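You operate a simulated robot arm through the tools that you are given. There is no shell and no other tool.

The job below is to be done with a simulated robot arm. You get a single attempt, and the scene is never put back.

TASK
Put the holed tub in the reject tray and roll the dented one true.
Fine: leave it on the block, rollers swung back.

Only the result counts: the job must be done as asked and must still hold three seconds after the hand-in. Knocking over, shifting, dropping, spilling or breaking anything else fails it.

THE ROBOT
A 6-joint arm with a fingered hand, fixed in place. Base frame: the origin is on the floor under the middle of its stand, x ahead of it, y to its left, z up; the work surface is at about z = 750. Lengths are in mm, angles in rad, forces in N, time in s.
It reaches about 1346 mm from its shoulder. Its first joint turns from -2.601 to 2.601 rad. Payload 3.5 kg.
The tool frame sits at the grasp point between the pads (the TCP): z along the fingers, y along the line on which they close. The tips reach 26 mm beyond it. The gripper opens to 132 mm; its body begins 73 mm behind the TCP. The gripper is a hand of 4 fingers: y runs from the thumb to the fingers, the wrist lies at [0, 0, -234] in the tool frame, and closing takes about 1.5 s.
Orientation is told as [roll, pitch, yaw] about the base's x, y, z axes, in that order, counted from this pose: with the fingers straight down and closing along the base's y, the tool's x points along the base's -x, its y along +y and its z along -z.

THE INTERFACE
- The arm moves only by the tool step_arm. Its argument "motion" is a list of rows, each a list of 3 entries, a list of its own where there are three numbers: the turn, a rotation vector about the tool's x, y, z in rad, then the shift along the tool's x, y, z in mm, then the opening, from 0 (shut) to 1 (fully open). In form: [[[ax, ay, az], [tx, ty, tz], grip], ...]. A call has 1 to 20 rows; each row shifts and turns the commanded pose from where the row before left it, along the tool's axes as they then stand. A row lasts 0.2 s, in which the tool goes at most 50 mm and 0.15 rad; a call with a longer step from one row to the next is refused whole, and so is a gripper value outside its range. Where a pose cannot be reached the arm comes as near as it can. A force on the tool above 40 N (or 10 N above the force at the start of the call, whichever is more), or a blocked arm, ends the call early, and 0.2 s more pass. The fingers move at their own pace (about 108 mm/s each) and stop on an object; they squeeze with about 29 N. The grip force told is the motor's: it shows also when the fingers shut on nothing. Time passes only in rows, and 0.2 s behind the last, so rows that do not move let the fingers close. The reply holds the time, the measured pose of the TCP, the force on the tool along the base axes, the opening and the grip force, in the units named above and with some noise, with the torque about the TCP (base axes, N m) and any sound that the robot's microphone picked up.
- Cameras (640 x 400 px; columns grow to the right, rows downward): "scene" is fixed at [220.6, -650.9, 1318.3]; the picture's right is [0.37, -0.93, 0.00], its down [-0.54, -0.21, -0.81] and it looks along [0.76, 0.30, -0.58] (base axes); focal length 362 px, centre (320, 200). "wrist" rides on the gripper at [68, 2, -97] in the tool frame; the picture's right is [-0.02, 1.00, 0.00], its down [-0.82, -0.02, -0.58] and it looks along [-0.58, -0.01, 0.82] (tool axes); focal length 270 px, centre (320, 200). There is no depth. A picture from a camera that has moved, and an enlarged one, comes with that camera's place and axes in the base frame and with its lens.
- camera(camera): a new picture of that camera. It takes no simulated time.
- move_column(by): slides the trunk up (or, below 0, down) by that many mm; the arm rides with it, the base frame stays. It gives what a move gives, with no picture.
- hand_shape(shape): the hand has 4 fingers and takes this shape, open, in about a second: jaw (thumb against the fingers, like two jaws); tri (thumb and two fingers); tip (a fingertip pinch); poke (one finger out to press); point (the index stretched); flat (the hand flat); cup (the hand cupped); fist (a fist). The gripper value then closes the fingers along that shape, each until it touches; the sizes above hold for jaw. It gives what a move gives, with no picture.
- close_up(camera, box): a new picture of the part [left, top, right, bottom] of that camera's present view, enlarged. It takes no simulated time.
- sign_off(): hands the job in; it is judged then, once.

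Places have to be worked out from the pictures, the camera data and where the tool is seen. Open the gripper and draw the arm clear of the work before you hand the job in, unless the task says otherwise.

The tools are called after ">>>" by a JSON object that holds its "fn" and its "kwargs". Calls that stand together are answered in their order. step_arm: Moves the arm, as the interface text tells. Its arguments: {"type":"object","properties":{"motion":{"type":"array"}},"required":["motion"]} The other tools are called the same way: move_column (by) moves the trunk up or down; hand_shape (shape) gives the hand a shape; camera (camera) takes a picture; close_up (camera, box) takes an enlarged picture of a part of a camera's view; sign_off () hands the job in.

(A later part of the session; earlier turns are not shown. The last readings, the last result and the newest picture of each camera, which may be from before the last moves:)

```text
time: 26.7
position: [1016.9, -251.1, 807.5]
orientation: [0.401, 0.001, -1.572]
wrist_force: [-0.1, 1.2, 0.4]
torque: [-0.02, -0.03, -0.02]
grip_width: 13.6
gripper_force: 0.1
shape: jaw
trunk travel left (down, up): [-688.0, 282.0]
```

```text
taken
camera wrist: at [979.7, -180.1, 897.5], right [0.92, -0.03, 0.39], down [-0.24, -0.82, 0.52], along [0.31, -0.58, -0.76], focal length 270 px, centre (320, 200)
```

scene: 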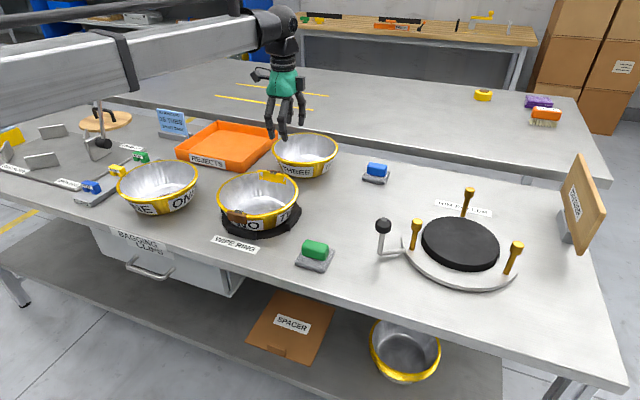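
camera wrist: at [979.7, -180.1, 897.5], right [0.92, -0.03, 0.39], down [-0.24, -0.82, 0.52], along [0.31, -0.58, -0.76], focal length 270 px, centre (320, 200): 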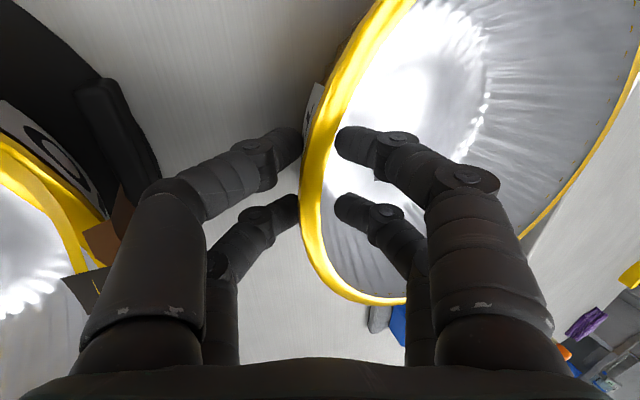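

Fingers are at 13.6 mm opening around the rim with no force yet. I close fully and wait for the grip.

>>> {"fn": "step_arm", "kwargs": {"motion": [[[0, 0, 0], [0, 0, 0], 0.05], [[0, 0, 0], [0, 0, 0], 0.0], [[0, 0, 0], [0, 0, 0], 0.0], [[0, 0, 0], [0, 0, 0], 0.0], [[0, 0, 0], [0, 0, 0], 0.0]]}}

>>> {"fn": "camera", "kwargs": {"camera": "wrist"}}

>>> {"fn": "close_up", "kwargs": {"camera": "scene", "box": [230, 110, 350, 200]}}

```text
time: 27.9
position: [1015.8, -249.6, 806.7]
orientation: [0.401, 0.0, -1.571]
wrist_force: [-0.2, 0.0, -0.7]
torque: [-0.01, 0.02, -0.04]
grip_width: 2.5
gripper_force: 28.6
shape: jaw
trunk travel left (down, up): [-688.0, 282.0]
```

```text
taken
camera wrist: at [979.7, -180.2, 897.5], right [0.92, -0.03, 0.39], down [-0.24, -0.82, 0.52], along [0.31, -0.58, -0.76], focal length 270 px, centre (320, 200)
```

wrist: 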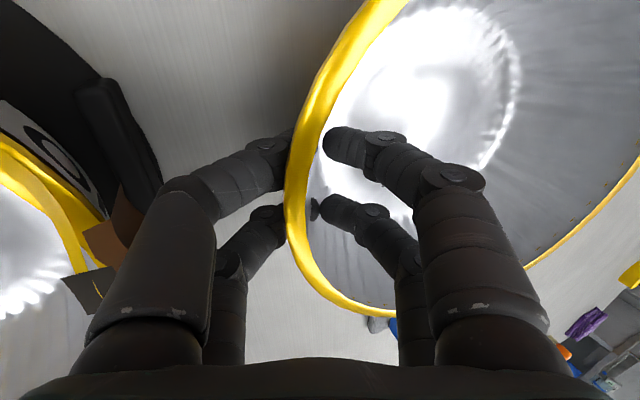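

```text
4.44 times, centred on (290, 155) of scene
camera zoom: at [220.6, -650.9, 1318.3], right [0.37, -0.93, 0.0], down [-0.54, -0.21, -0.81], along [0.76, 0.3, -0.58], focal length 1610 px, centre (453, 400)
```

zoom: 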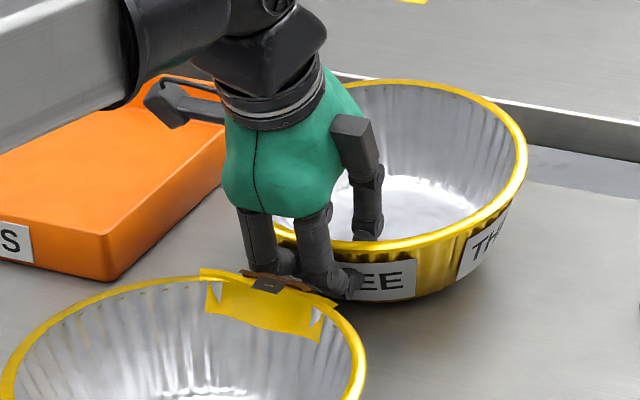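

Grip reads 2.5 mm at 28.6 N. TWO looks slightly displaced against the previous close-up, so I check that carefully before lifting.

>>> {"fn": "close_up", "kwargs": {"camera": "scene", "box": [200, 150, 320, 250]}}

>>> {"fn": "camera", "kwargs": {"camera": "scene"}}

>>> {"fn": "close_up", "kwargs": {"camera": "wrist", "box": [0, 60, 260, 320]}}

```text
4.00 times, centred on (260, 200) of scene
camera zoom: at [220.6, -650.9, 1318.3], right [0.37, -0.93, 0.0], down [-0.54, -0.21, -0.81], along [0.76, 0.3, -0.58], focal length 1449 px, centre (560, 200)
```

zoom: 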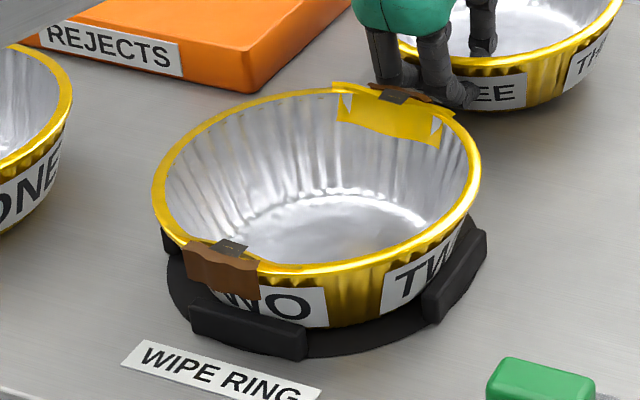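

```text
taken
```

scene: 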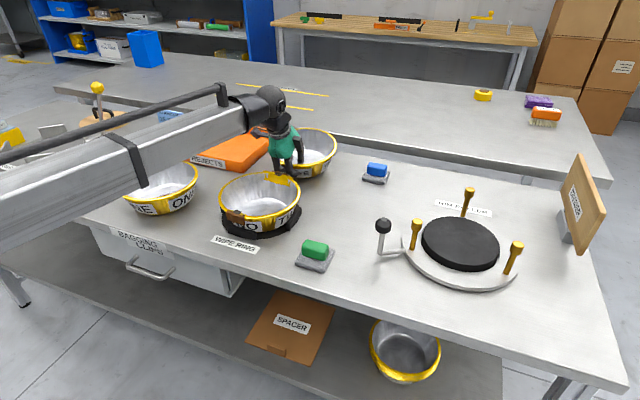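

```text
1.54 times, centred on (130, 190) of wrist
camera zoom: at [979.7, -180.2, 897.5], right [0.92, -0.03, 0.39], down [-0.24, -0.82, 0.52], along [0.31, -0.58, -0.76], focal length 416 px, centre (612, 215)
```

zoom: 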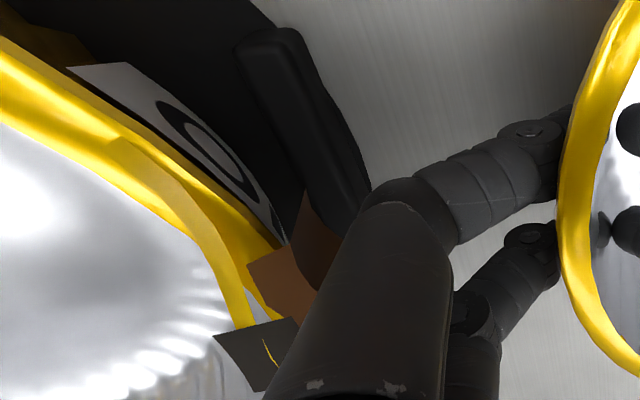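

TWO was nudged and turned slightly inside its ring by a knuckle (it is to be moved anyway; the ring itself is unmoved). I slide THREE 15 mm away from it first, then lift a little.

>>> {"fn": "step_arm", "kwargs": {"motion": [[[0, 0, 0], [0, 6.9, 2.9], 0.0], [[0, 0, 0], [0, 6.9, 2.9], 0.0], [[0, 0, 0], [0, 0, 0], 0.0]]}}

>>> {"fn": "move_column", "kwargs": {"by": 15}}

>>> {"fn": "camera", "kwargs": {"camera": "wrist"}}

>>> {"fn": "close_up", "kwargs": {"camera": "scene", "box": [210, 100, 370, 240]}}

```text
time: 28.7
position: [1030.7, -249.1, 807.5]
orientation: [0.4, -0.001, -1.572]
wrist_force: [-0.1, -0.6, -0.4]
torque: [0.0, 0.02, 0.01]
grip_width: 2.5
gripper_force: 28.6
shape: jaw
trunk travel left (down, up): [-688.0, 282.0]
```

```text
time: 29.4
position: [1029.8, -251.1, 822.9]
orientation: [0.401, 0.001, -1.571]
wrist_force: [-0.6, 0.3, 0.6]
torque: [0.01, -0.05, 0.03]
grip_width: 2.6
gripper_force: 28.9
shape: jaw
trunk travel left (down, up): [-703.0, 267.0]
```

```text
taken
camera wrist: at [994.9, -180.6, 912.5], right [0.92, -0.03, 0.39], down [-0.24, -0.82, 0.52], along [0.31, -0.58, -0.76], focal length 270 px, centre (320, 200)
```

wrist: 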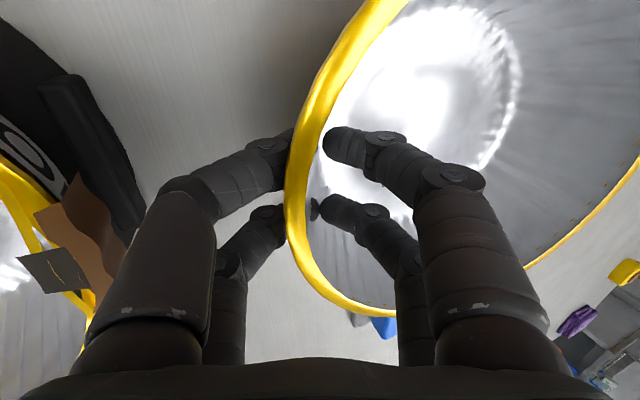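

```text
2.86 times, centred on (290, 170) of scene
camera zoom: at [220.6, -650.9, 1318.3], right [0.37, -0.93, 0.0], down [-0.54, -0.21, -0.81], along [0.76, 0.3, -0.58], focal length 1035 px, centre (406, 286)
```

zoom: 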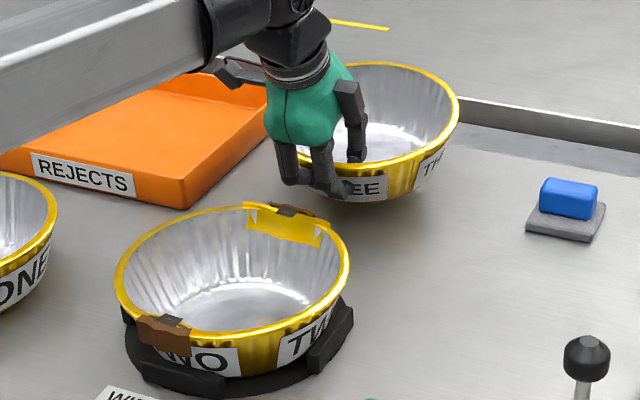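

THREE is held rigidly and off the table. I raise 70 mm more and carry it over the reject tray.

>>> {"fn": "move_column", "kwargs": {"by": 70}}

>>> {"fn": "step_arm", "kwargs": {"motion": [[[0, 0, 0], [20, 0, 0], 0.0], [[0, 0, 0], [35, 0, 0], 0.0], [[0, 0, 0], [40, 0, 0], 0.0], [[0, 0, 0], [40, 0, 0], 0.0], [[0, 0, 0], [40, 0, 0], 0.0], [[0, 0, 0], [40, 0, 0], 0.0], [[0, 0, 0], [35, 2.5, 1], 0.0], [[0, 0, 0], [30, 3, 1.3], 0.0], [[0, 0, 0], [0, 0, 0], 0.0], [[0, 0, 0], [0, 0, 0], 0.0]]}}

>>> {"fn": "camera", "kwargs": {"camera": "wrist"}}

>>> {"fn": "camera", "kwargs": {"camera": "scene"}}

```text
time: 30.4
position: [1030.7, -248.5, 893.2]
orientation: [0.402, 0.0, -1.572]
wrist_force: [0.8, 0.0, 0.4]
torque: [0.01, -0.03, 0.0]
grip_width: 2.8
gripper_force: 28.6
shape: jaw
trunk travel left (down, up): [-773.0, 197.0]
```

```text
time: 32.6
position: [1033.8, 30.2, 892.7]
orientation: [0.402, -0.001, -1.57]
wrist_force: [0.1, 0.0, 0.4]
torque: [0.0, 0.02, -0.01]
grip_width: 3.0
gripper_force: 28.7
shape: jaw
trunk travel left (down, up): [-773.0, 197.0]
```

```text
taken
camera wrist: at [999.4, 99.8, 982.5], right [0.92, -0.03, 0.39], down [-0.24, -0.82, 0.52], along [0.31, -0.58, -0.76], focal length 270 px, centre (320, 200)
```

wrist: 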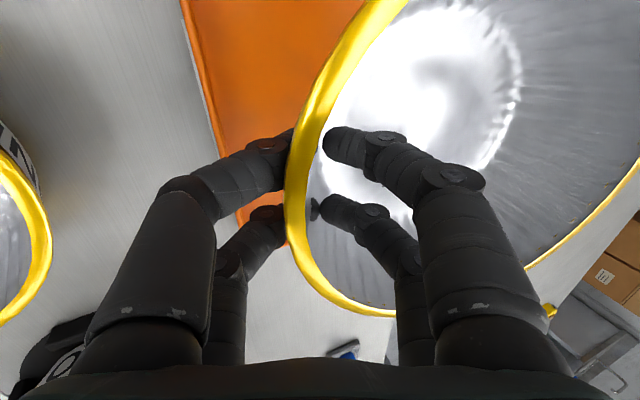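

```text
taken
```

scene: 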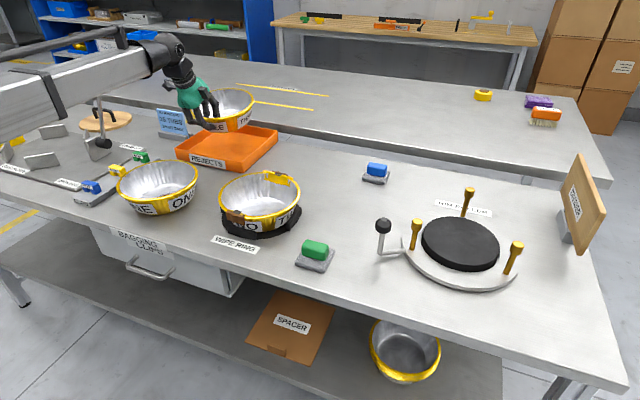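

>>> {"fn": "close_up", "kwargs": {"camera": "scene", "box": [160, 70, 300, 180]}}

>>> {"fn": "close_up", "kwargs": {"camera": "wrist", "box": [150, 0, 400, 260]}}

```text
3.64 times, centred on (230, 125) of scene
camera zoom: at [220.6, -650.9, 1318.3], right [0.37, -0.93, 0.0], down [-0.54, -0.21, -0.81], along [0.76, 0.3, -0.58], focal length 1317 px, centre (647, 473)
```

zoom: 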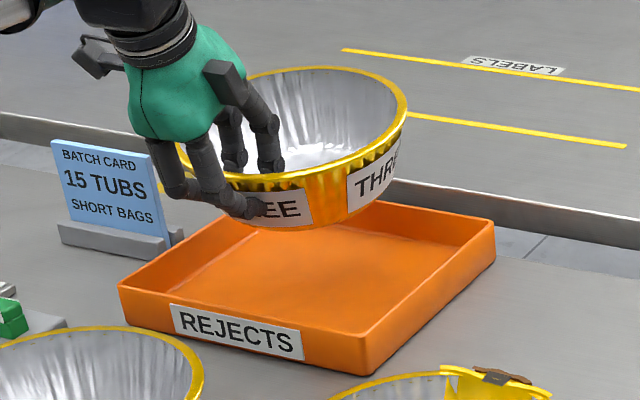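

```text
1.54 times, centred on (275, 130) of wrist
camera zoom: at [999.4, 99.8, 982.5], right [0.92, -0.03, 0.39], down [-0.24, -0.82, 0.52], along [0.31, -0.58, -0.76], focal length 416 px, centre (389, 308)
```

zoom: 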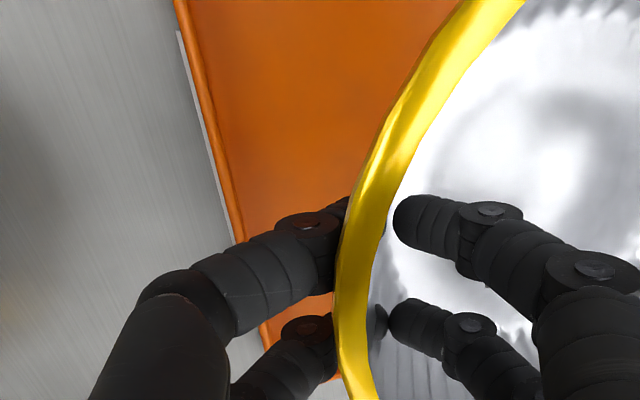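

Tray corners from the scene view give x 1003–1238, y -95–148, centre about (1121, 26); the tub centre is at about (1128, 30). I lower it toward the tray floor.

>>> {"fn": "move_column", "kwargs": {"by": -58}}

>>> {"fn": "close_up", "kwargs": {"camera": "scene", "box": [160, 70, 300, 180]}}

>>> {"fn": "camera", "kwargs": {"camera": "wrist"}}

```text
time: 33.6
position: [1034.6, 30.3, 834.6]
orientation: [0.401, 0.001, -1.572]
wrist_force: [0.1, -0.2, 0.3]
torque: [-0.01, 0.02, 0.01]
grip_width: 2.4
gripper_force: 29.4
shape: jaw
trunk travel left (down, up): [-715.0, 255.0]
```

```text
3.64 times, centred on (230, 125) of scene
camera zoom: at [220.6, -650.9, 1318.3], right [0.37, -0.93, 0.0], down [-0.54, -0.21, -0.81], along [0.76, 0.3, -0.58], focal length 1317 px, centre (647, 473)
```

zoom: 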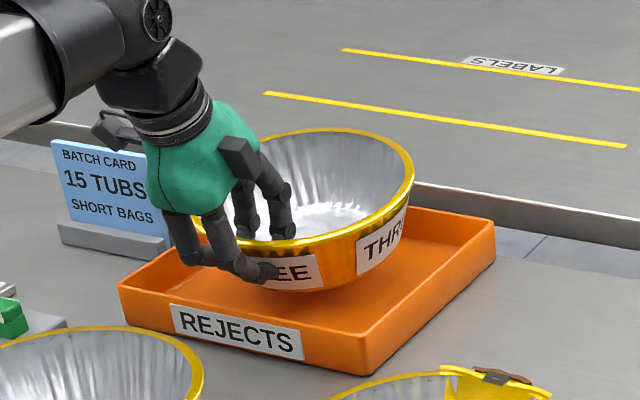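

```text
taken
camera wrist: at [999.3, 99.6, 924.6], right [0.92, -0.03, 0.39], down [-0.24, -0.82, 0.52], along [0.31, -0.58, -0.76], focal length 270 px, centre (320, 200)
```

wrist: 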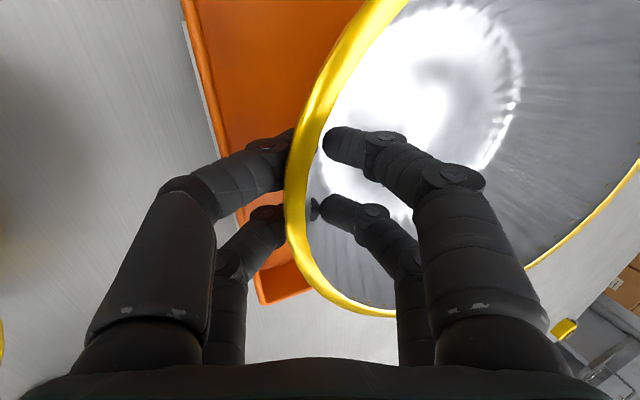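

Clearances over the tray's near wall look adequate (distal digits about 30 mm above it now). I lower 18 mm more, to roughly 5 mm above the tray floor.

>>> {"fn": "move_column", "kwargs": {"by": -18}}

>>> {"fn": "close_up", "kwargs": {"camera": "scene", "box": [160, 70, 300, 180]}}

```text
time: 34.3
position: [1034.4, 30.3, 816.5]
orientation: [0.402, 0.0, -1.57]
wrist_force: [0.2, 0.8, 0.5]
torque: [0.01, 0.02, -0.02]
grip_width: 2.9
gripper_force: 28.6
shape: jaw
trunk travel left (down, up): [-697.0, 273.0]
```

```text
3.64 times, centred on (230, 125) of scene
camera zoom: at [220.6, -650.9, 1318.3], right [0.37, -0.93, 0.0], down [-0.54, -0.21, -0.81], along [0.76, 0.3, -0.58], focal length 1317 px, centre (647, 473)
```

zoom: 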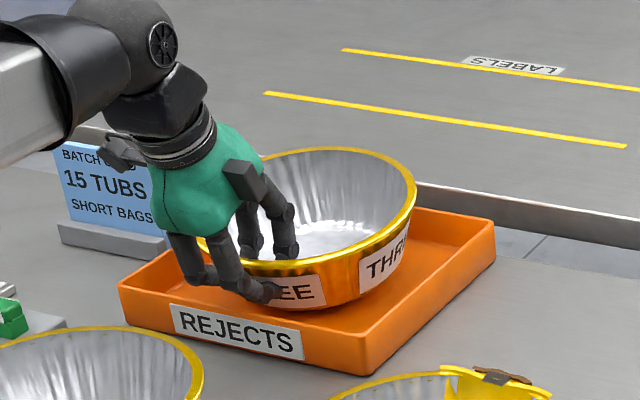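

No contact yet. I lower 4 mm more, then open only slightly to release.

>>> {"fn": "move_column", "kwargs": {"by": -4}}

>>> {"fn": "step_arm", "kwargs": {"motion": [[[0, 0, 0], [0, 0, 0], 0.05], [[0, 0, 0], [0, 0, 0], 0.1], [[0, 0, 0], [0, 0, 0], 0.16], [[0, 0, 0], [0, 0, 0], 0.2], [[0, 0, 0], [0, 0, 0], 0.2]]}}

>>> {"fn": "close_up", "kwargs": {"camera": "scene", "box": [160, 70, 300, 180]}}

>>> {"fn": "camera", "kwargs": {"camera": "wrist"}}

```text
time: 34.8
position: [1035.6, 30.4, 811.6]
orientation: [0.402, 0.001, -1.571]
wrist_force: [0.5, -0.7, -0.7]
torque: [0.0, 0.01, 0.02]
grip_width: 2.6
gripper_force: 28.5
shape: jaw
trunk travel left (down, up): [-693.0, 277.0]
```

```text
time: 36.0
position: [1034.6, 30.8, 813.3]
orientation: [0.405, 0.0, -1.572]
wrist_force: [2.8, 0.2, 5.0]
torque: [-0.08, 0.07, 0.08]
grip_width: 24.9
gripper_force: 0.1
shape: jaw
trunk travel left (down, up): [-693.0, 277.0]
```

```text
3.64 times, centred on (230, 125) of scene
camera zoom: at [220.6, -650.9, 1318.3], right [0.37, -0.93, 0.0], down [-0.54, -0.21, -0.81], along [0.76, 0.3, -0.58], focal length 1317 px, centre (647, 473)
```

zoom: 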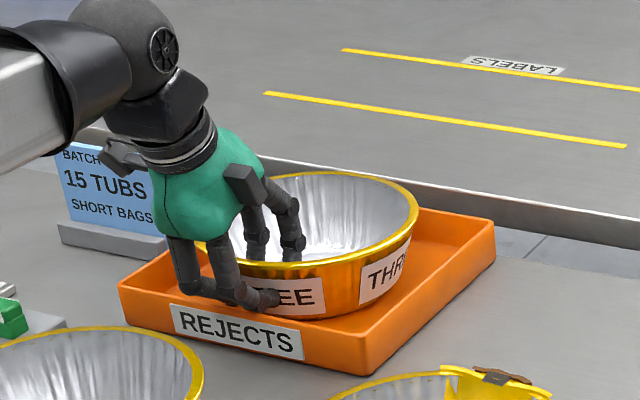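

```text
taken
camera wrist: at [999.3, 99.6, 902.8], right [0.92, -0.03, 0.39], down [-0.25, -0.82, 0.52], along [0.31, -0.58, -0.76], focal length 270 px, centre (320, 200)
```

wrist: 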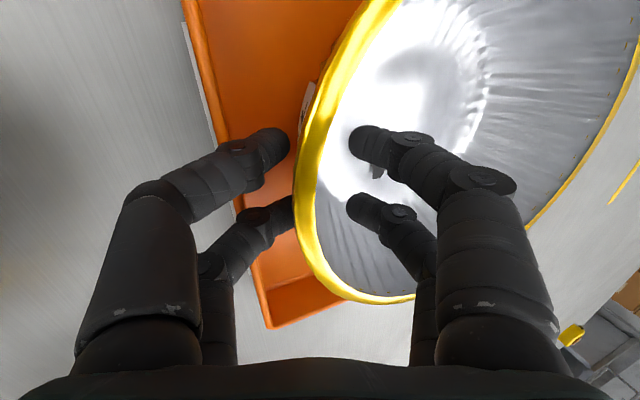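

The tub is down in the tray; a 5 N upward force hints that a digit touches the tray wall, so I raise straight up now.

>>> {"fn": "move_column", "kwargs": {"by": 45}}

>>> {"fn": "camera", "kwargs": {"camera": "wrist"}}

>>> {"fn": "camera", "kwargs": {"camera": "scene"}}

```text
time: 36.9
position: [1035.5, 31.0, 857.3]
orientation: [0.4, 0.002, -1.57]
wrist_force: [-0.5, -0.1, -0.9]
torque: [0.01, 0.0, 0.02]
grip_width: 26.0
gripper_force: 0.1
shape: jaw
trunk travel left (down, up): [-738.0, 232.0]
```

```text
taken
camera wrist: at [999.4, 99.6, 947.5], right [0.92, -0.03, 0.39], down [-0.24, -0.82, 0.52], along [0.31, -0.58, -0.76], focal length 270 px, centre (320, 200)
```

wrist: 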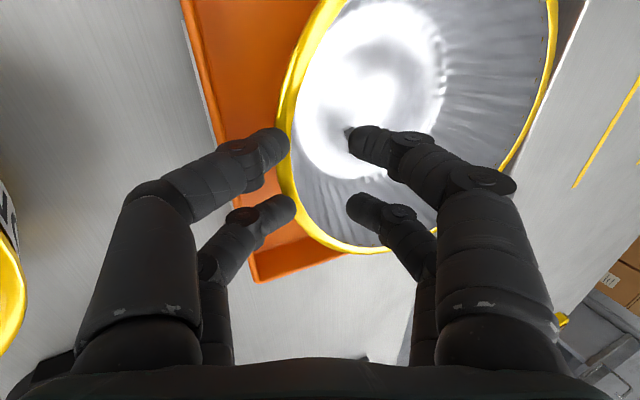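

```text
taken
```

scene: 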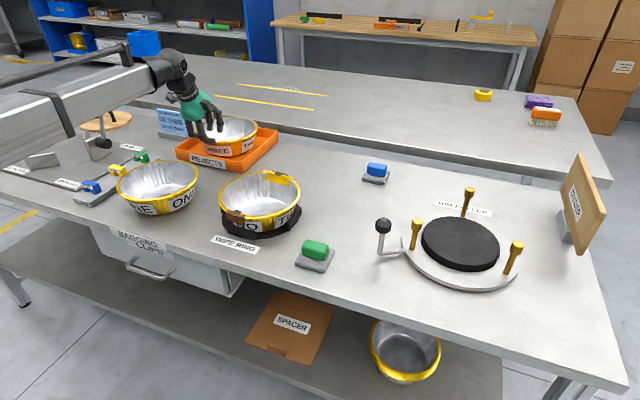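

THREE now stands in the reject tray. I raise the trunk, untilt, and move to view TWO with the hand yawed for a grip at about 70° around TWO's rim (away from the dents and, later, between two roller posts).

>>> {"fn": "move_column", "kwargs": {"by": 120}}

>>> {"fn": "step_arm", "kwargs": {"motion": [[[0.133, 0, 0], [0, -30.4, 0], 0.5], [[0.133, 0, 0], [0, -30.4, 0], 0.5], [[0.134, 0, 0], [0, -30.4, 0], 0.5], [[0, 0, 0], [-33, -27, 0], 0.5], [[0, 0, 0], [-33, -27, 0], 0.5], [[0, 0, 0], [-33, -27, 0], 0.5], [[0, 0, 0], [-33, -27, 0], 0.5], [[0, 0, 0], [-33, -27, 0], 0.5], [[0, 0, 0], [-33, -27, 0], 0.5], [[0, 0, 0], [-31, -27, 0], 0.5], [[0, 0, -0.14], [0, 0, 0], 0.5], [[0, 0, -0.14], [0, 0, 0], 0.5], [[0, 0, -0.14], [0, 0, 0], 0.5], [[0, 0, -0.14], [0, 0, 0], 0.5], [[0, 0, -0.14], [0, 0, 0], 0.5], [[0, 0, -0.14], [0, 0, 0], 0.5], [[0, 0, -0.14], [0, 0, 0], 0.5], [[0, 0, -0.14], [0, 0, 0], 0.5], [[0, 0, -0.102], [0, 0, 0], 0.5], [[0, 0, 0], [0, 0, 0], 0.5]]}}

>>> {"fn": "camera", "kwargs": {"camera": "wrist"}}

>>> {"fn": "camera", "kwargs": {"camera": "scene"}}

```text
time: 38.4
position: [1034.6, 30.2, 978.2]
orientation: [0.401, -0.002, -1.574]
wrist_force: [-0.8, 0.8, 0.1]
torque: [-0.01, -0.01, 0.01]
grip_width: 26.1
gripper_force: 0.1
shape: jaw
trunk travel left (down, up): [-858.0, 112.0]
```

```text
time: 42.6
position: [758.2, -198.8, 959.0]
orientation: [0.001, -0.002, -0.346]
wrist_force: [-0.3, -0.7, -0.5]
torque: [0.05, 0.03, 0.01]
grip_width: 65.6
gripper_force: 0.1
shape: jaw
out of reach, approached as far as the arm can: row 2, 10
trunk travel left (down, up): [-858.0, 112.0]
```

```text
taken
camera wrist: at [695.3, -172.8, 1055.8], right [0.36, 0.93, 0.0], down [0.76, -0.3, 0.58], along [0.54, -0.21, -0.82], focal length 270 px, centre (320, 200)
```

wrist: 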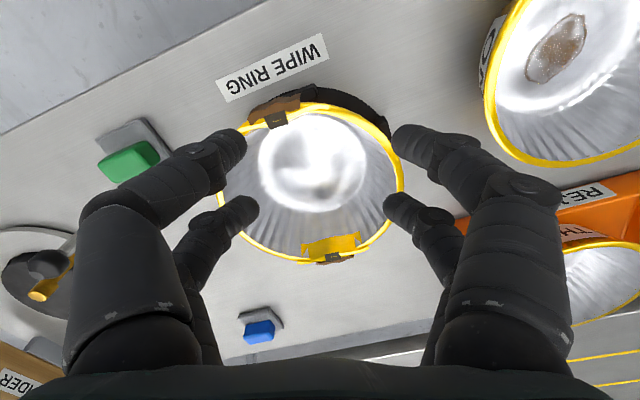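

```text
taken
```

scene: 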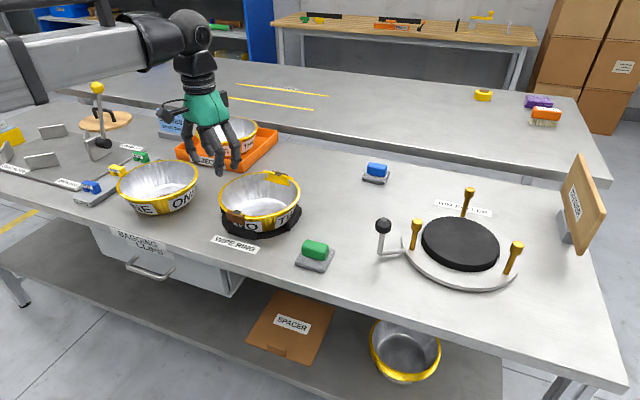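

>>> {"fn": "close_up", "kwargs": {"camera": "wrist", "box": [200, 80, 420, 280]}}

>>> {"fn": "close_up", "kwargs": {"camera": "scene", "box": [200, 150, 320, 250]}}

>>> {"fn": "close_up", "kwargs": {"camera": "scene", "box": [160, 70, 300, 180]}}

```text
2.00 times, centred on (310, 180) of wrist
camera zoom: at [695.3, -172.8, 1055.8], right [0.36, 0.93, 0.0], down [0.76, -0.3, 0.58], along [0.54, -0.21, -0.82], focal length 541 px, centre (340, 240)
```

zoom: 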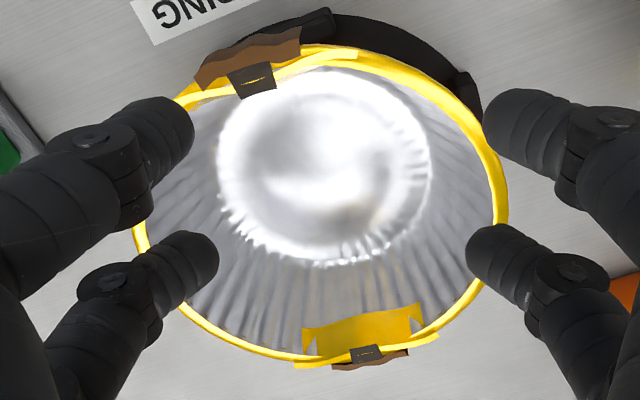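

```text
4.00 times, centred on (260, 200) of scene
camera zoom: at [220.6, -650.9, 1318.3], right [0.37, -0.93, 0.0], down [-0.54, -0.21, -0.81], along [0.76, 0.3, -0.58], focal length 1449 px, centre (560, 200)
```

zoom: 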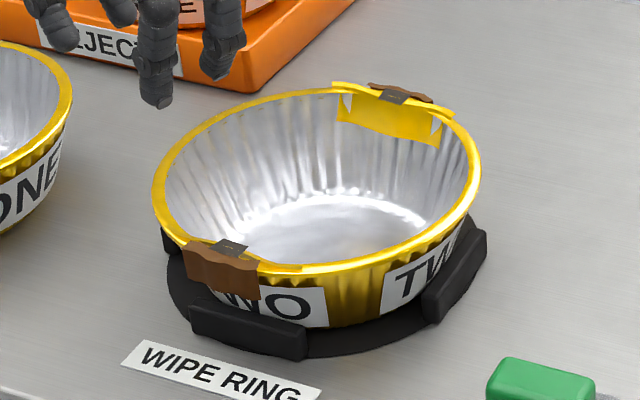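

```text
3.64 times, centred on (230, 125) of scene
camera zoom: at [220.6, -650.9, 1318.3], right [0.37, -0.93, 0.0], down [-0.54, -0.21, -0.81], along [0.76, 0.3, -0.58], focal length 1317 px, centre (647, 473)
```

zoom: 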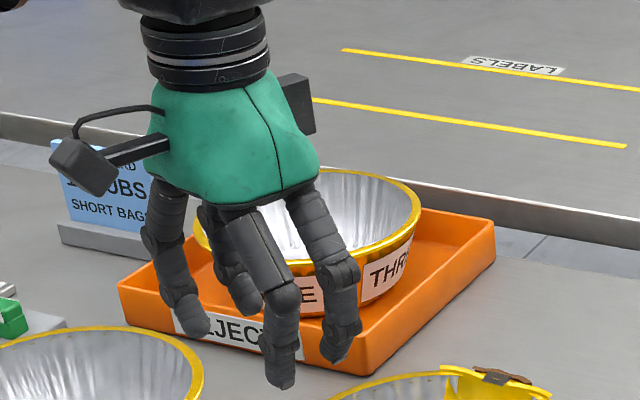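

TWO now sits at about (851, -242), rim z about 809, and its wipe ring has lugs at 0/90/180/270° — so I'll grip at 45° around the rim, between lugs and away from the dents. I move above that spot, yaw, and tilt.

>>> {"fn": "step_arm", "kwargs": {"motion": [[[0, 0, 0], [-30.3, 26.7, 0], 0.5], [[0, 0, 0], [-30.3, 26.7, 0], 0.5], [[0, 0, 0], [-30.3, 26.7, 0], 0.5], [[0, 0, 0], [-30.3, 26.7, 0], 0.5], [[0, 0, 0], [-30.3, 26.7, 0], 0.5], [[0, 0, 0], [-30.3, 26.7, 0], 0.5], [[0, 0, 0.146], [0, 0, 0], 0.5], [[0, 0, 0.146], [0, 0, 0], 0.5], [[0, 0, 0.147], [0, 0, 0], 0.5], [[0.133, 0, 0], [0, -30.4, 0], 0.5], [[0.133, 0, 0], [0, -30.4, 0], 0.5], [[0.134, 0, 0], [0, -30.4, 0], 0.5], [[0, 0, 0], [0, 0, 0], 0.5]]}}

>>> {"fn": "camera", "kwargs": {"camera": "wrist"}}

>>> {"fn": "camera", "kwargs": {"camera": "scene"}}

```text
time: 45.4
position: [922.0, -175.6, 976.9]
orientation: [-0.398, -0.001, -0.789]
wrist_force: [0.1, 0.1, -0.5]
torque: [-0.02, 0.01, 0.01]
grip_width: 65.5
gripper_force: 0.0
shape: jaw
out of reach, approached as far as the arm can: row 11
trunk travel left (down, up): [-858.0, 112.0]
```

```text
taken
camera wrist: at [902.5, -97.9, 1065.9], right [0.67, 0.63, -0.39], down [0.72, -0.43, 0.54], along [0.17, -0.64, -0.75], focal length 270 px, centre (320, 200)
```

wrist: 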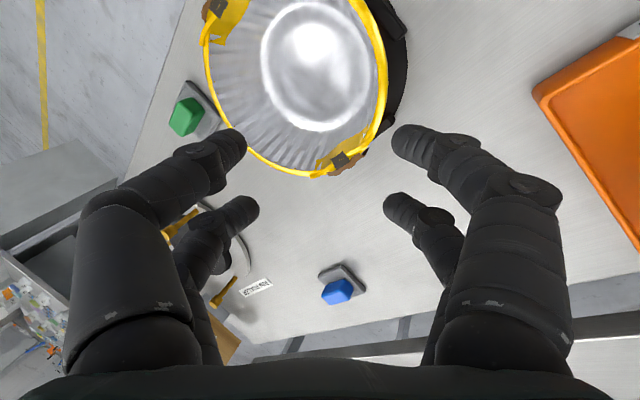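

```text
taken
```

scene: 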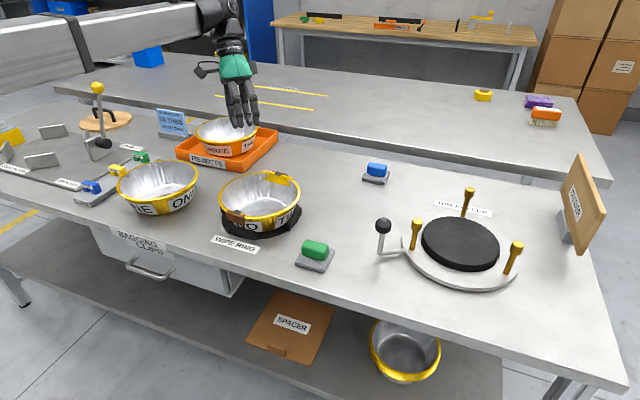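

I'm at (922, -176, 977), radius 97 on TWO's 45° line. I lower 110 mm and check.

>>> {"fn": "move_column", "kwargs": {"by": -110}}

>>> {"fn": "camera", "kwargs": {"camera": "wrist"}}

>>> {"fn": "close_up", "kwargs": {"camera": "scene", "box": [200, 100, 340, 240]}}

```text
time: 46.8
position: [923.6, -173.5, 868.1]
orientation: [-0.398, -0.002, -0.787]
wrist_force: [0.1, -0.1, -0.5]
torque: [-0.02, 0.0, 0.01]
grip_width: 65.6
gripper_force: 0.0
shape: jaw
trunk travel left (down, up): [-748.0, 222.0]
```

```text
taken
camera wrist: at [902.6, -97.7, 955.9], right [0.67, 0.63, -0.39], down [0.72, -0.43, 0.54], along [0.17, -0.64, -0.75], focal length 270 px, centre (320, 200)
```

wrist: 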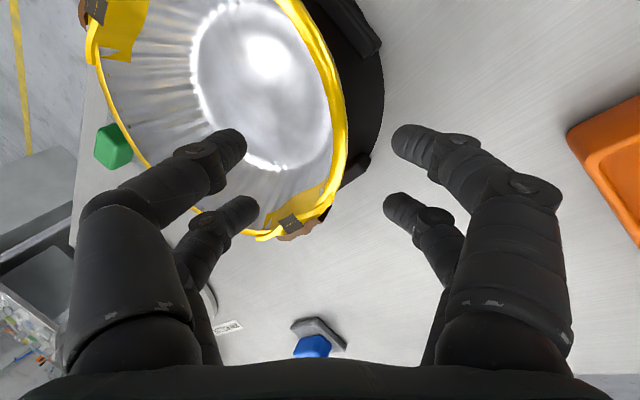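

```text
2.86 times, centred on (270, 170) of scene
camera zoom: at [220.6, -650.9, 1318.3], right [0.37, -0.93, 0.0], down [-0.54, -0.21, -0.81], along [0.76, 0.3, -0.58], focal length 1035 px, centre (463, 286)
```

zoom: 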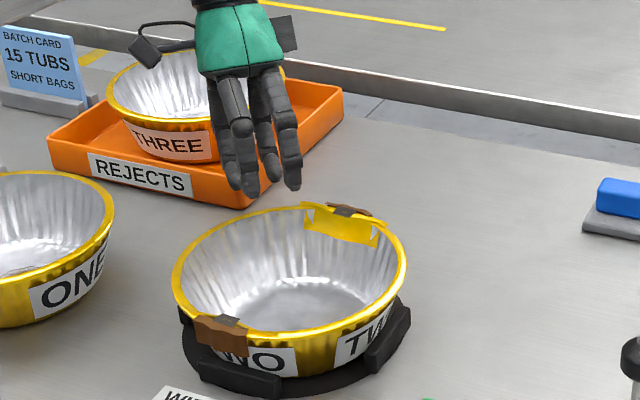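

From this view the rim fits a circle centred near (845, -249), so the TCP is about 12 mm too far out. I shift inward 12 mm, then lower 40 mm.

>>> {"fn": "step_arm", "kwargs": {"motion": [[[0, 0, 0], [0, -11.0, 4.7], 0.5], [[0, 0, 0], [0, 0, 0], 0.5]]}}

>>> {"fn": "move_column", "kwargs": {"by": -40}}

>>> {"fn": "camera", "kwargs": {"camera": "wrist"}}

>>> {"fn": "close_up", "kwargs": {"camera": "scene", "box": [200, 120, 340, 240]}}

```text
time: 47.4
position: [914.3, -184.1, 866.0]
orientation: [-0.397, -0.002, -0.787]
wrist_force: [0.2, -0.2, 0.7]
torque: [0.0, 0.01, 0.0]
grip_width: 65.8
gripper_force: 0.0
shape: jaw
trunk travel left (down, up): [-748.0, 222.0]
```

```text
time: 48.2
position: [914.7, -183.2, 827.6]
orientation: [-0.397, -0.001, -0.787]
wrist_force: [0.7, 0.3, 0.9]
torque: [-0.02, 0.01, -0.02]
grip_width: 65.6
gripper_force: 0.2
shape: jaw
trunk travel left (down, up): [-708.0, 262.0]
```

```text
taken
camera wrist: at [893.8, -106.0, 915.8], right [0.67, 0.63, -0.39], down [0.72, -0.43, 0.54], along [0.17, -0.64, -0.75], focal length 270 px, centre (320, 200)
```

wrist: 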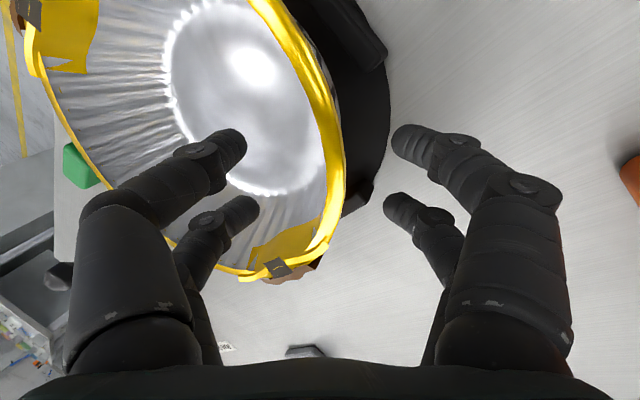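

```text
3.33 times, centred on (270, 180) of scene
camera zoom: at [220.6, -650.9, 1318.3], right [0.37, -0.93, 0.0], down [-0.54, -0.21, -0.81], along [0.76, 0.3, -0.58], focal length 1207 px, centre (487, 267)
```

zoom: 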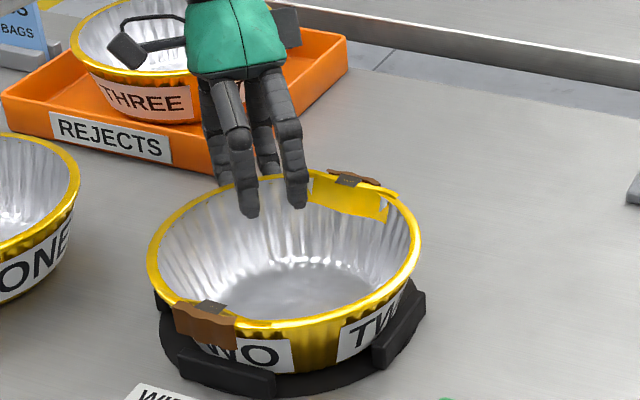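

The far digits would pinch close to the dent's edge, so I shift about 7° further around the rim (yaw about the vertical plus a tangential move).

>>> {"fn": "step_arm", "kwargs": {"motion": [[[0, -0.0467, -0.1105], [12.6, -1.3, 0.5], 0.5], [[0, 0, 0], [0, 0, 0], 0.5]]}}

>>> {"fn": "camera", "kwargs": {"camera": "wrist"}}

```text
time: 48.8
position: [905.1, -174.8, 826.1]
orientation: [-0.397, -0.001, -0.667]
wrist_force: [-0.5, -0.4, -0.3]
torque: [-0.03, 0.01, -0.01]
grip_width: 65.5
gripper_force: 0.0
shape: jaw
trunk travel left (down, up): [-708.0, 262.0]
```

```text
taken
camera wrist: at [875.1, -100.6, 915.9], right [0.59, 0.71, -0.39], down [0.77, -0.34, 0.54], along [0.25, -0.62, -0.75], focal length 270 px, centre (320, 200)
```

wrist: 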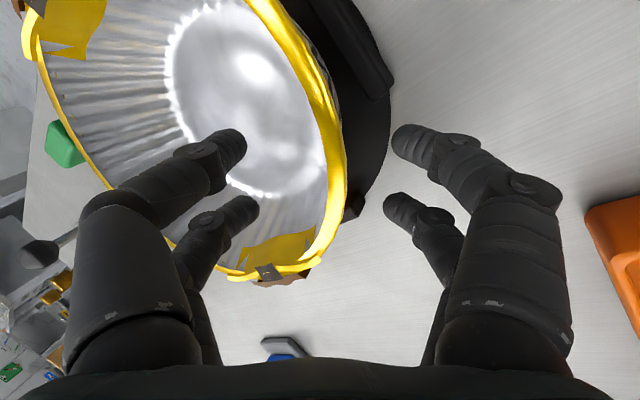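

The grip spot is now clear of the dent and both lugs. I lower 17 mm to the rim level.

>>> {"fn": "move_column", "kwargs": {"by": -17}}

>>> {"fn": "camera", "kwargs": {"camera": "wrist"}}

```text
time: 49.5
position: [904.1, -174.9, 810.4]
orientation: [-0.396, -0.002, -0.668]
wrist_force: [-0.3, -0.3, -0.1]
torque: [-0.01, 0.01, 0.01]
grip_width: 65.5
gripper_force: 0.1
shape: jaw
trunk travel left (down, up): [-691.0, 279.0]
```

```text
taken
camera wrist: at [875.1, -100.8, 898.8], right [0.59, 0.71, -0.39], down [0.77, -0.34, 0.54], along [0.25, -0.62, -0.75], focal length 270 px, centre (320, 200)
```

wrist: 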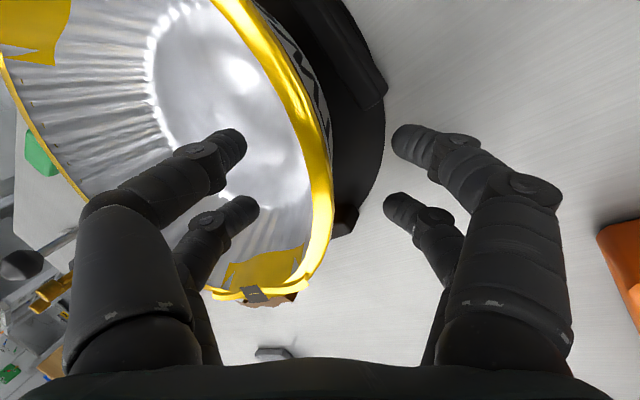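

The rim lies between the digits with its outer edge about 6 mm outside the TCP, matching THREE's good grip. I close in stages.

>>> {"fn": "step_arm", "kwargs": {"motion": [[[0, 0, 0], [0, 0, 0], 0.3], [[0, 0, 0], [0, 0, 0], 0.2], [[0, 0, 0], [0, 0, 0], 0.12], [[0, 0, 0], [0, 0, 0], 0.06], [[0, 0, 0], [0, 0, 0], 0.0], [[0, 0, 0], [0, 0, 0], 0.0], [[0, 0, 0], [0, 0, 0], 0.0], [[0, 0, 0], [0, 0, 0], 0.0]]}}

>>> {"fn": "camera", "kwargs": {"camera": "wrist"}}

>>> {"fn": "close_up", "kwargs": {"camera": "scene", "box": [200, 120, 340, 240]}}

```text
time: 51.3
position: [903.9, -174.0, 810.7]
orientation: [-0.396, -0.003, -0.669]
wrist_force: [0.5, 0.3, 0.1]
torque: [0.0, -0.01, 0.02]
grip_width: 2.7
gripper_force: 28.5
shape: jaw
trunk travel left (down, up): [-691.0, 279.0]
```

```text
taken
camera wrist: at [875.2, -100.8, 898.8], right [0.59, 0.71, -0.39], down [0.77, -0.34, 0.54], along [0.25, -0.62, -0.75], focal length 270 px, centre (320, 200)
```

wrist: 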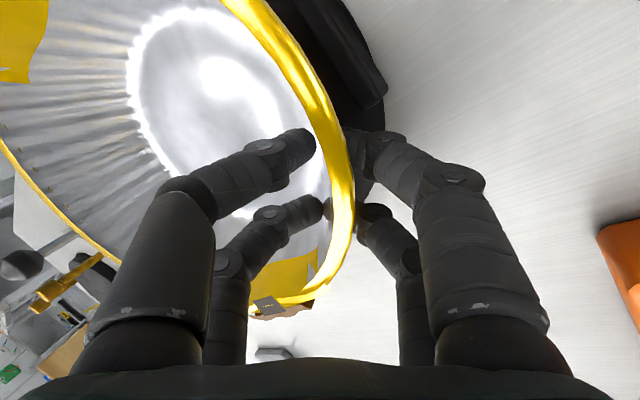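

```text
3.33 times, centred on (270, 180) of scene
camera zoom: at [220.6, -650.9, 1318.3], right [0.37, -0.93, 0.0], down [-0.54, -0.21, -0.81], along [0.76, 0.3, -0.58], focal length 1207 px, centre (487, 267)
```

zoom: 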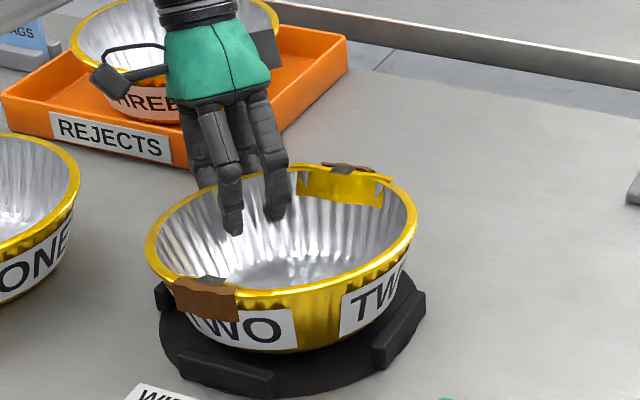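

Gripped at 2.7 mm, 28.5 N; the tub slid outward slightly as it was pinched. I lift 25 mm and check how it hangs.

>>> {"fn": "move_column", "kwargs": {"by": 25}}

>>> {"fn": "camera", "kwargs": {"camera": "wrist"}}

>>> {"fn": "close_up", "kwargs": {"camera": "scene", "box": [200, 120, 340, 240]}}

```text
time: 52.0
position: [903.9, -174.8, 835.7]
orientation: [-0.398, -0.001, -0.668]
wrist_force: [-0.7, 0.1, -0.2]
torque: [0.01, -0.01, 0.03]
grip_width: 2.9
gripper_force: 29.0
shape: jaw
trunk travel left (down, up): [-716.0, 254.0]
```

```text
taken
camera wrist: at [875.3, -100.7, 923.8], right [0.59, 0.71, -0.39], down [0.77, -0.34, 0.54], along [0.25, -0.62, -0.75], focal length 270 px, centre (320, 200)
```

wrist: 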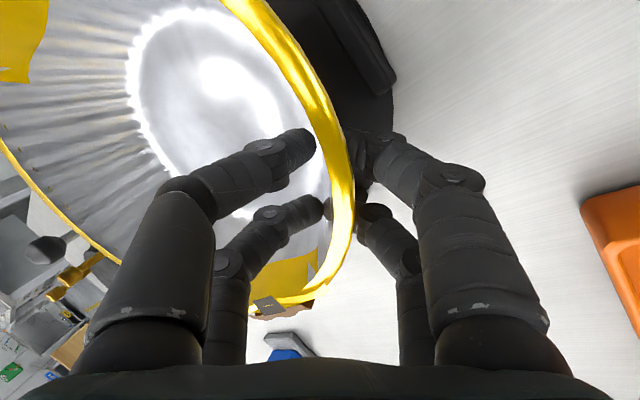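

```text
3.33 times, centred on (270, 180) of scene
camera zoom: at [220.6, -650.9, 1318.3], right [0.37, -0.93, 0.0], down [-0.54, -0.21, -0.81], along [0.76, 0.3, -0.58], focal length 1207 px, centre (487, 267)
```

zoom: 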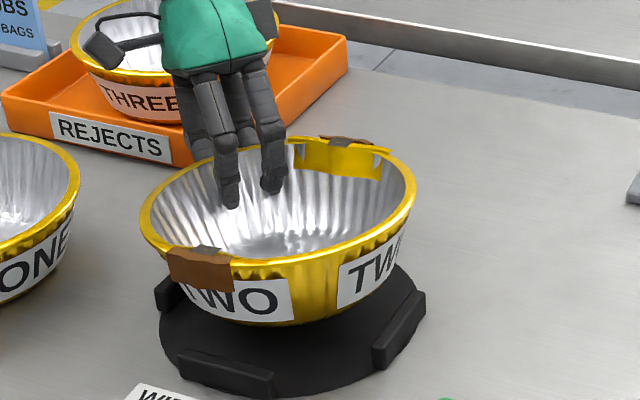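

TWO hangs well, though it rode up about 10 mm in the grip. I raise it 95 mm so that its base clears the roller posts and the knob.

>>> {"fn": "move_column", "kwargs": {"by": 95}}

>>> {"fn": "camera", "kwargs": {"camera": "wrist"}}

>>> {"fn": "camera", "kwargs": {"camera": "scene"}}

>>> {"fn": "close_up", "kwargs": {"camera": "scene", "box": [200, 60, 340, 200]}}

```text
time: 53.3
position: [903.9, -175.7, 930.3]
orientation: [-0.4, -0.002, -0.67]
wrist_force: [0.2, -0.4, -0.7]
torque: [-0.02, -0.01, 0.02]
grip_width: 2.9
gripper_force: 29.4
shape: jaw
trunk travel left (down, up): [-811.0, 159.0]
```

```text
taken
camera wrist: at [875.3, -100.7, 1018.7], right [0.59, 0.71, -0.39], down [0.77, -0.34, 0.54], along [0.25, -0.62, -0.75], focal length 270 px, centre (320, 200)
```

wrist: 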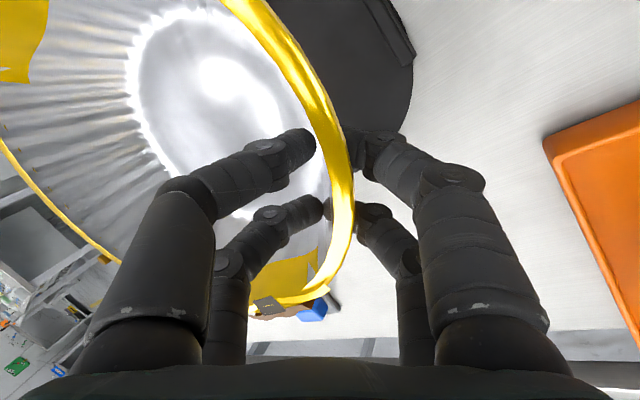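

```text
taken
```

scene: 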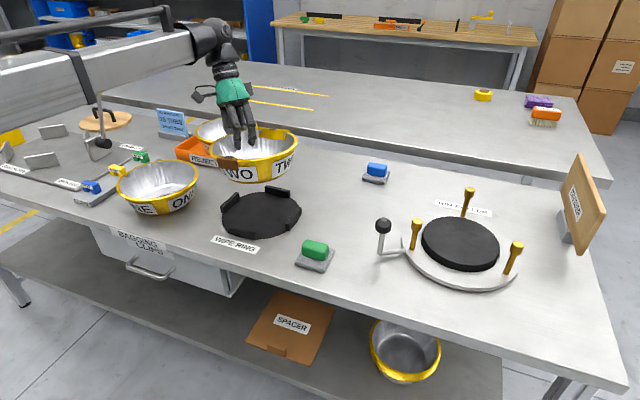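

```text
2.86 times, centred on (270, 130) of scene
camera zoom: at [220.6, -650.9, 1318.3], right [0.37, -0.93, 0.0], down [-0.54, -0.21, -0.81], along [0.76, 0.3, -0.58], focal length 1035 px, centre (463, 400)
```

zoom: 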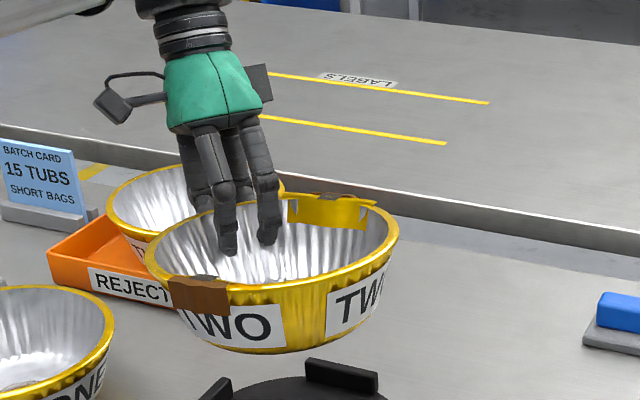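

>>> {"fn": "close_up", "kwargs": {"camera": "wrist", "box": [200, 0, 400, 320]}}

>>> {"fn": "close_up", "kwargs": {"camera": "wrist", "box": [0, 100, 160, 280]}}

>>> {"fn": "close_up", "kwargs": {"camera": "scene", "box": [205, 110, 305, 190]}}

```text
1.25 times, centred on (300, 160) of wrist
camera zoom: at [875.3, -100.7, 1018.7], right [0.59, 0.71, -0.39], down [0.77, -0.34, 0.54], along [0.25, -0.62, -0.75], focal length 338 px, centre (345, 250)
```

zoom: 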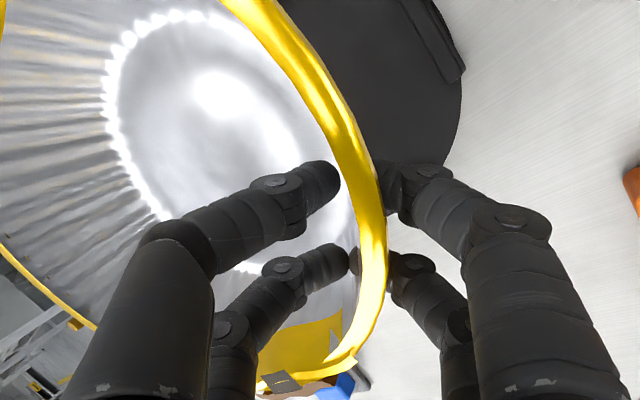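

```text
2.22 times, centred on (80, 190) of wrist
camera zoom: at [875.3, -100.7, 1018.7], right [0.59, 0.71, -0.39], down [0.77, -0.34, 0.54], along [0.25, -0.62, -0.75], focal length 601 px, centre (853, 222)
```

zoom: 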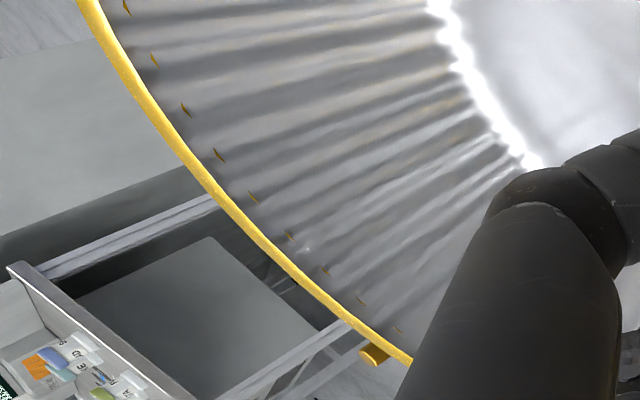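

```text
5.00 times, centred on (255, 150) of scene
camera zoom: at [220.6, -650.9, 1318.3], right [0.37, -0.93, 0.0], down [-0.54, -0.21, -0.81], along [0.76, 0.3, -0.58], focal length 1811 px, centre (645, 450)
```

zoom: 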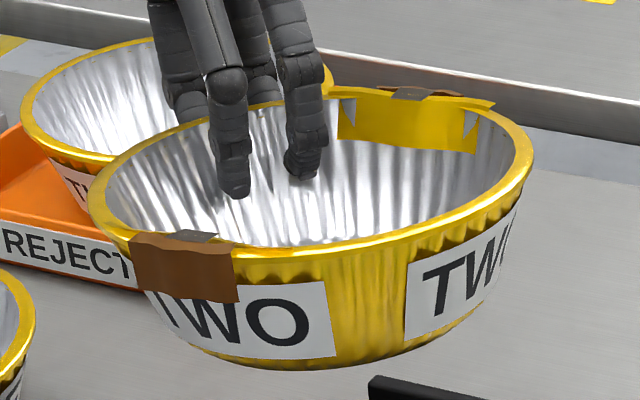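

The rim ellipse is flatter than a level tub would show: the tub hangs about 6° with the grip side low (wall slope is nearer 0.3 rad). I reduce the hand tilt by 0.1 rad to level it and yaw to put the grip at 70° for placing.

>>> {"fn": "step_arm", "kwargs": {"motion": [[[-0.05, 0, 0], [0, 11.7, 0], 0.0], [[-0.05, 0, 0], [0, 11.7, 0], 0.0], [[0, -0.0316, -0.102], [0, 0, 0], 0.0], [[0, -0.0316, -0.102], [0, 0, 0], 0.0], [[0, -0.0316, -0.102], [0, 0, 0], 0.0], [[0, 0, 0], [0, 0, 0], 0.0]]}}

>>> {"fn": "close_up", "kwargs": {"camera": "scene", "box": [205, 110, 305, 190]}}

>>> {"fn": "camera", "kwargs": {"camera": "wrist"}}

```text
time: 54.7
position: [916.3, -157.7, 921.9]
orientation: [-0.295, -0.003, -0.348]
wrist_force: [-1.0, 0.7, -0.6]
torque: [-0.01, -0.03, -0.02]
grip_width: 2.7
gripper_force: 29.3
shape: jaw
trunk travel left (down, up): [-811.0, 159.0]
```

```text
5.00 times, centred on (255, 150) of scene
camera zoom: at [220.6, -650.9, 1318.3], right [0.37, -0.93, 0.0], down [-0.54, -0.21, -0.81], along [0.76, 0.3, -0.58], focal length 1811 px, centre (645, 450)
```

zoom: 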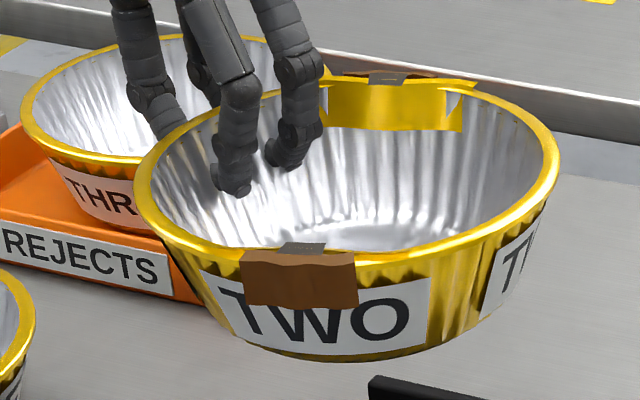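

```text
taken
camera wrist: at [864.0, -105.1, 1014.2], right [0.35, 0.89, -0.29], down [0.82, -0.14, 0.56], along [0.46, -0.44, -0.77], focal length 270 px, centre (320, 200)
```

wrist: 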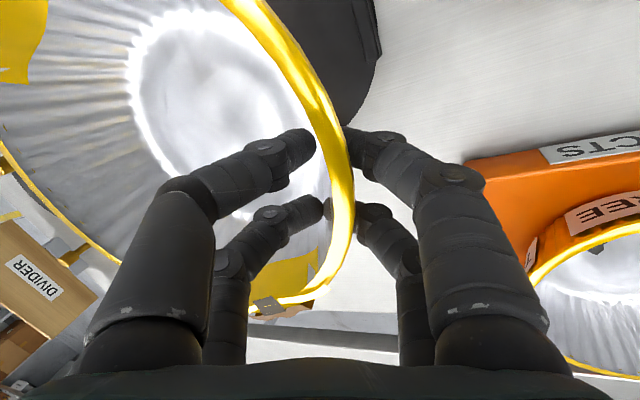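

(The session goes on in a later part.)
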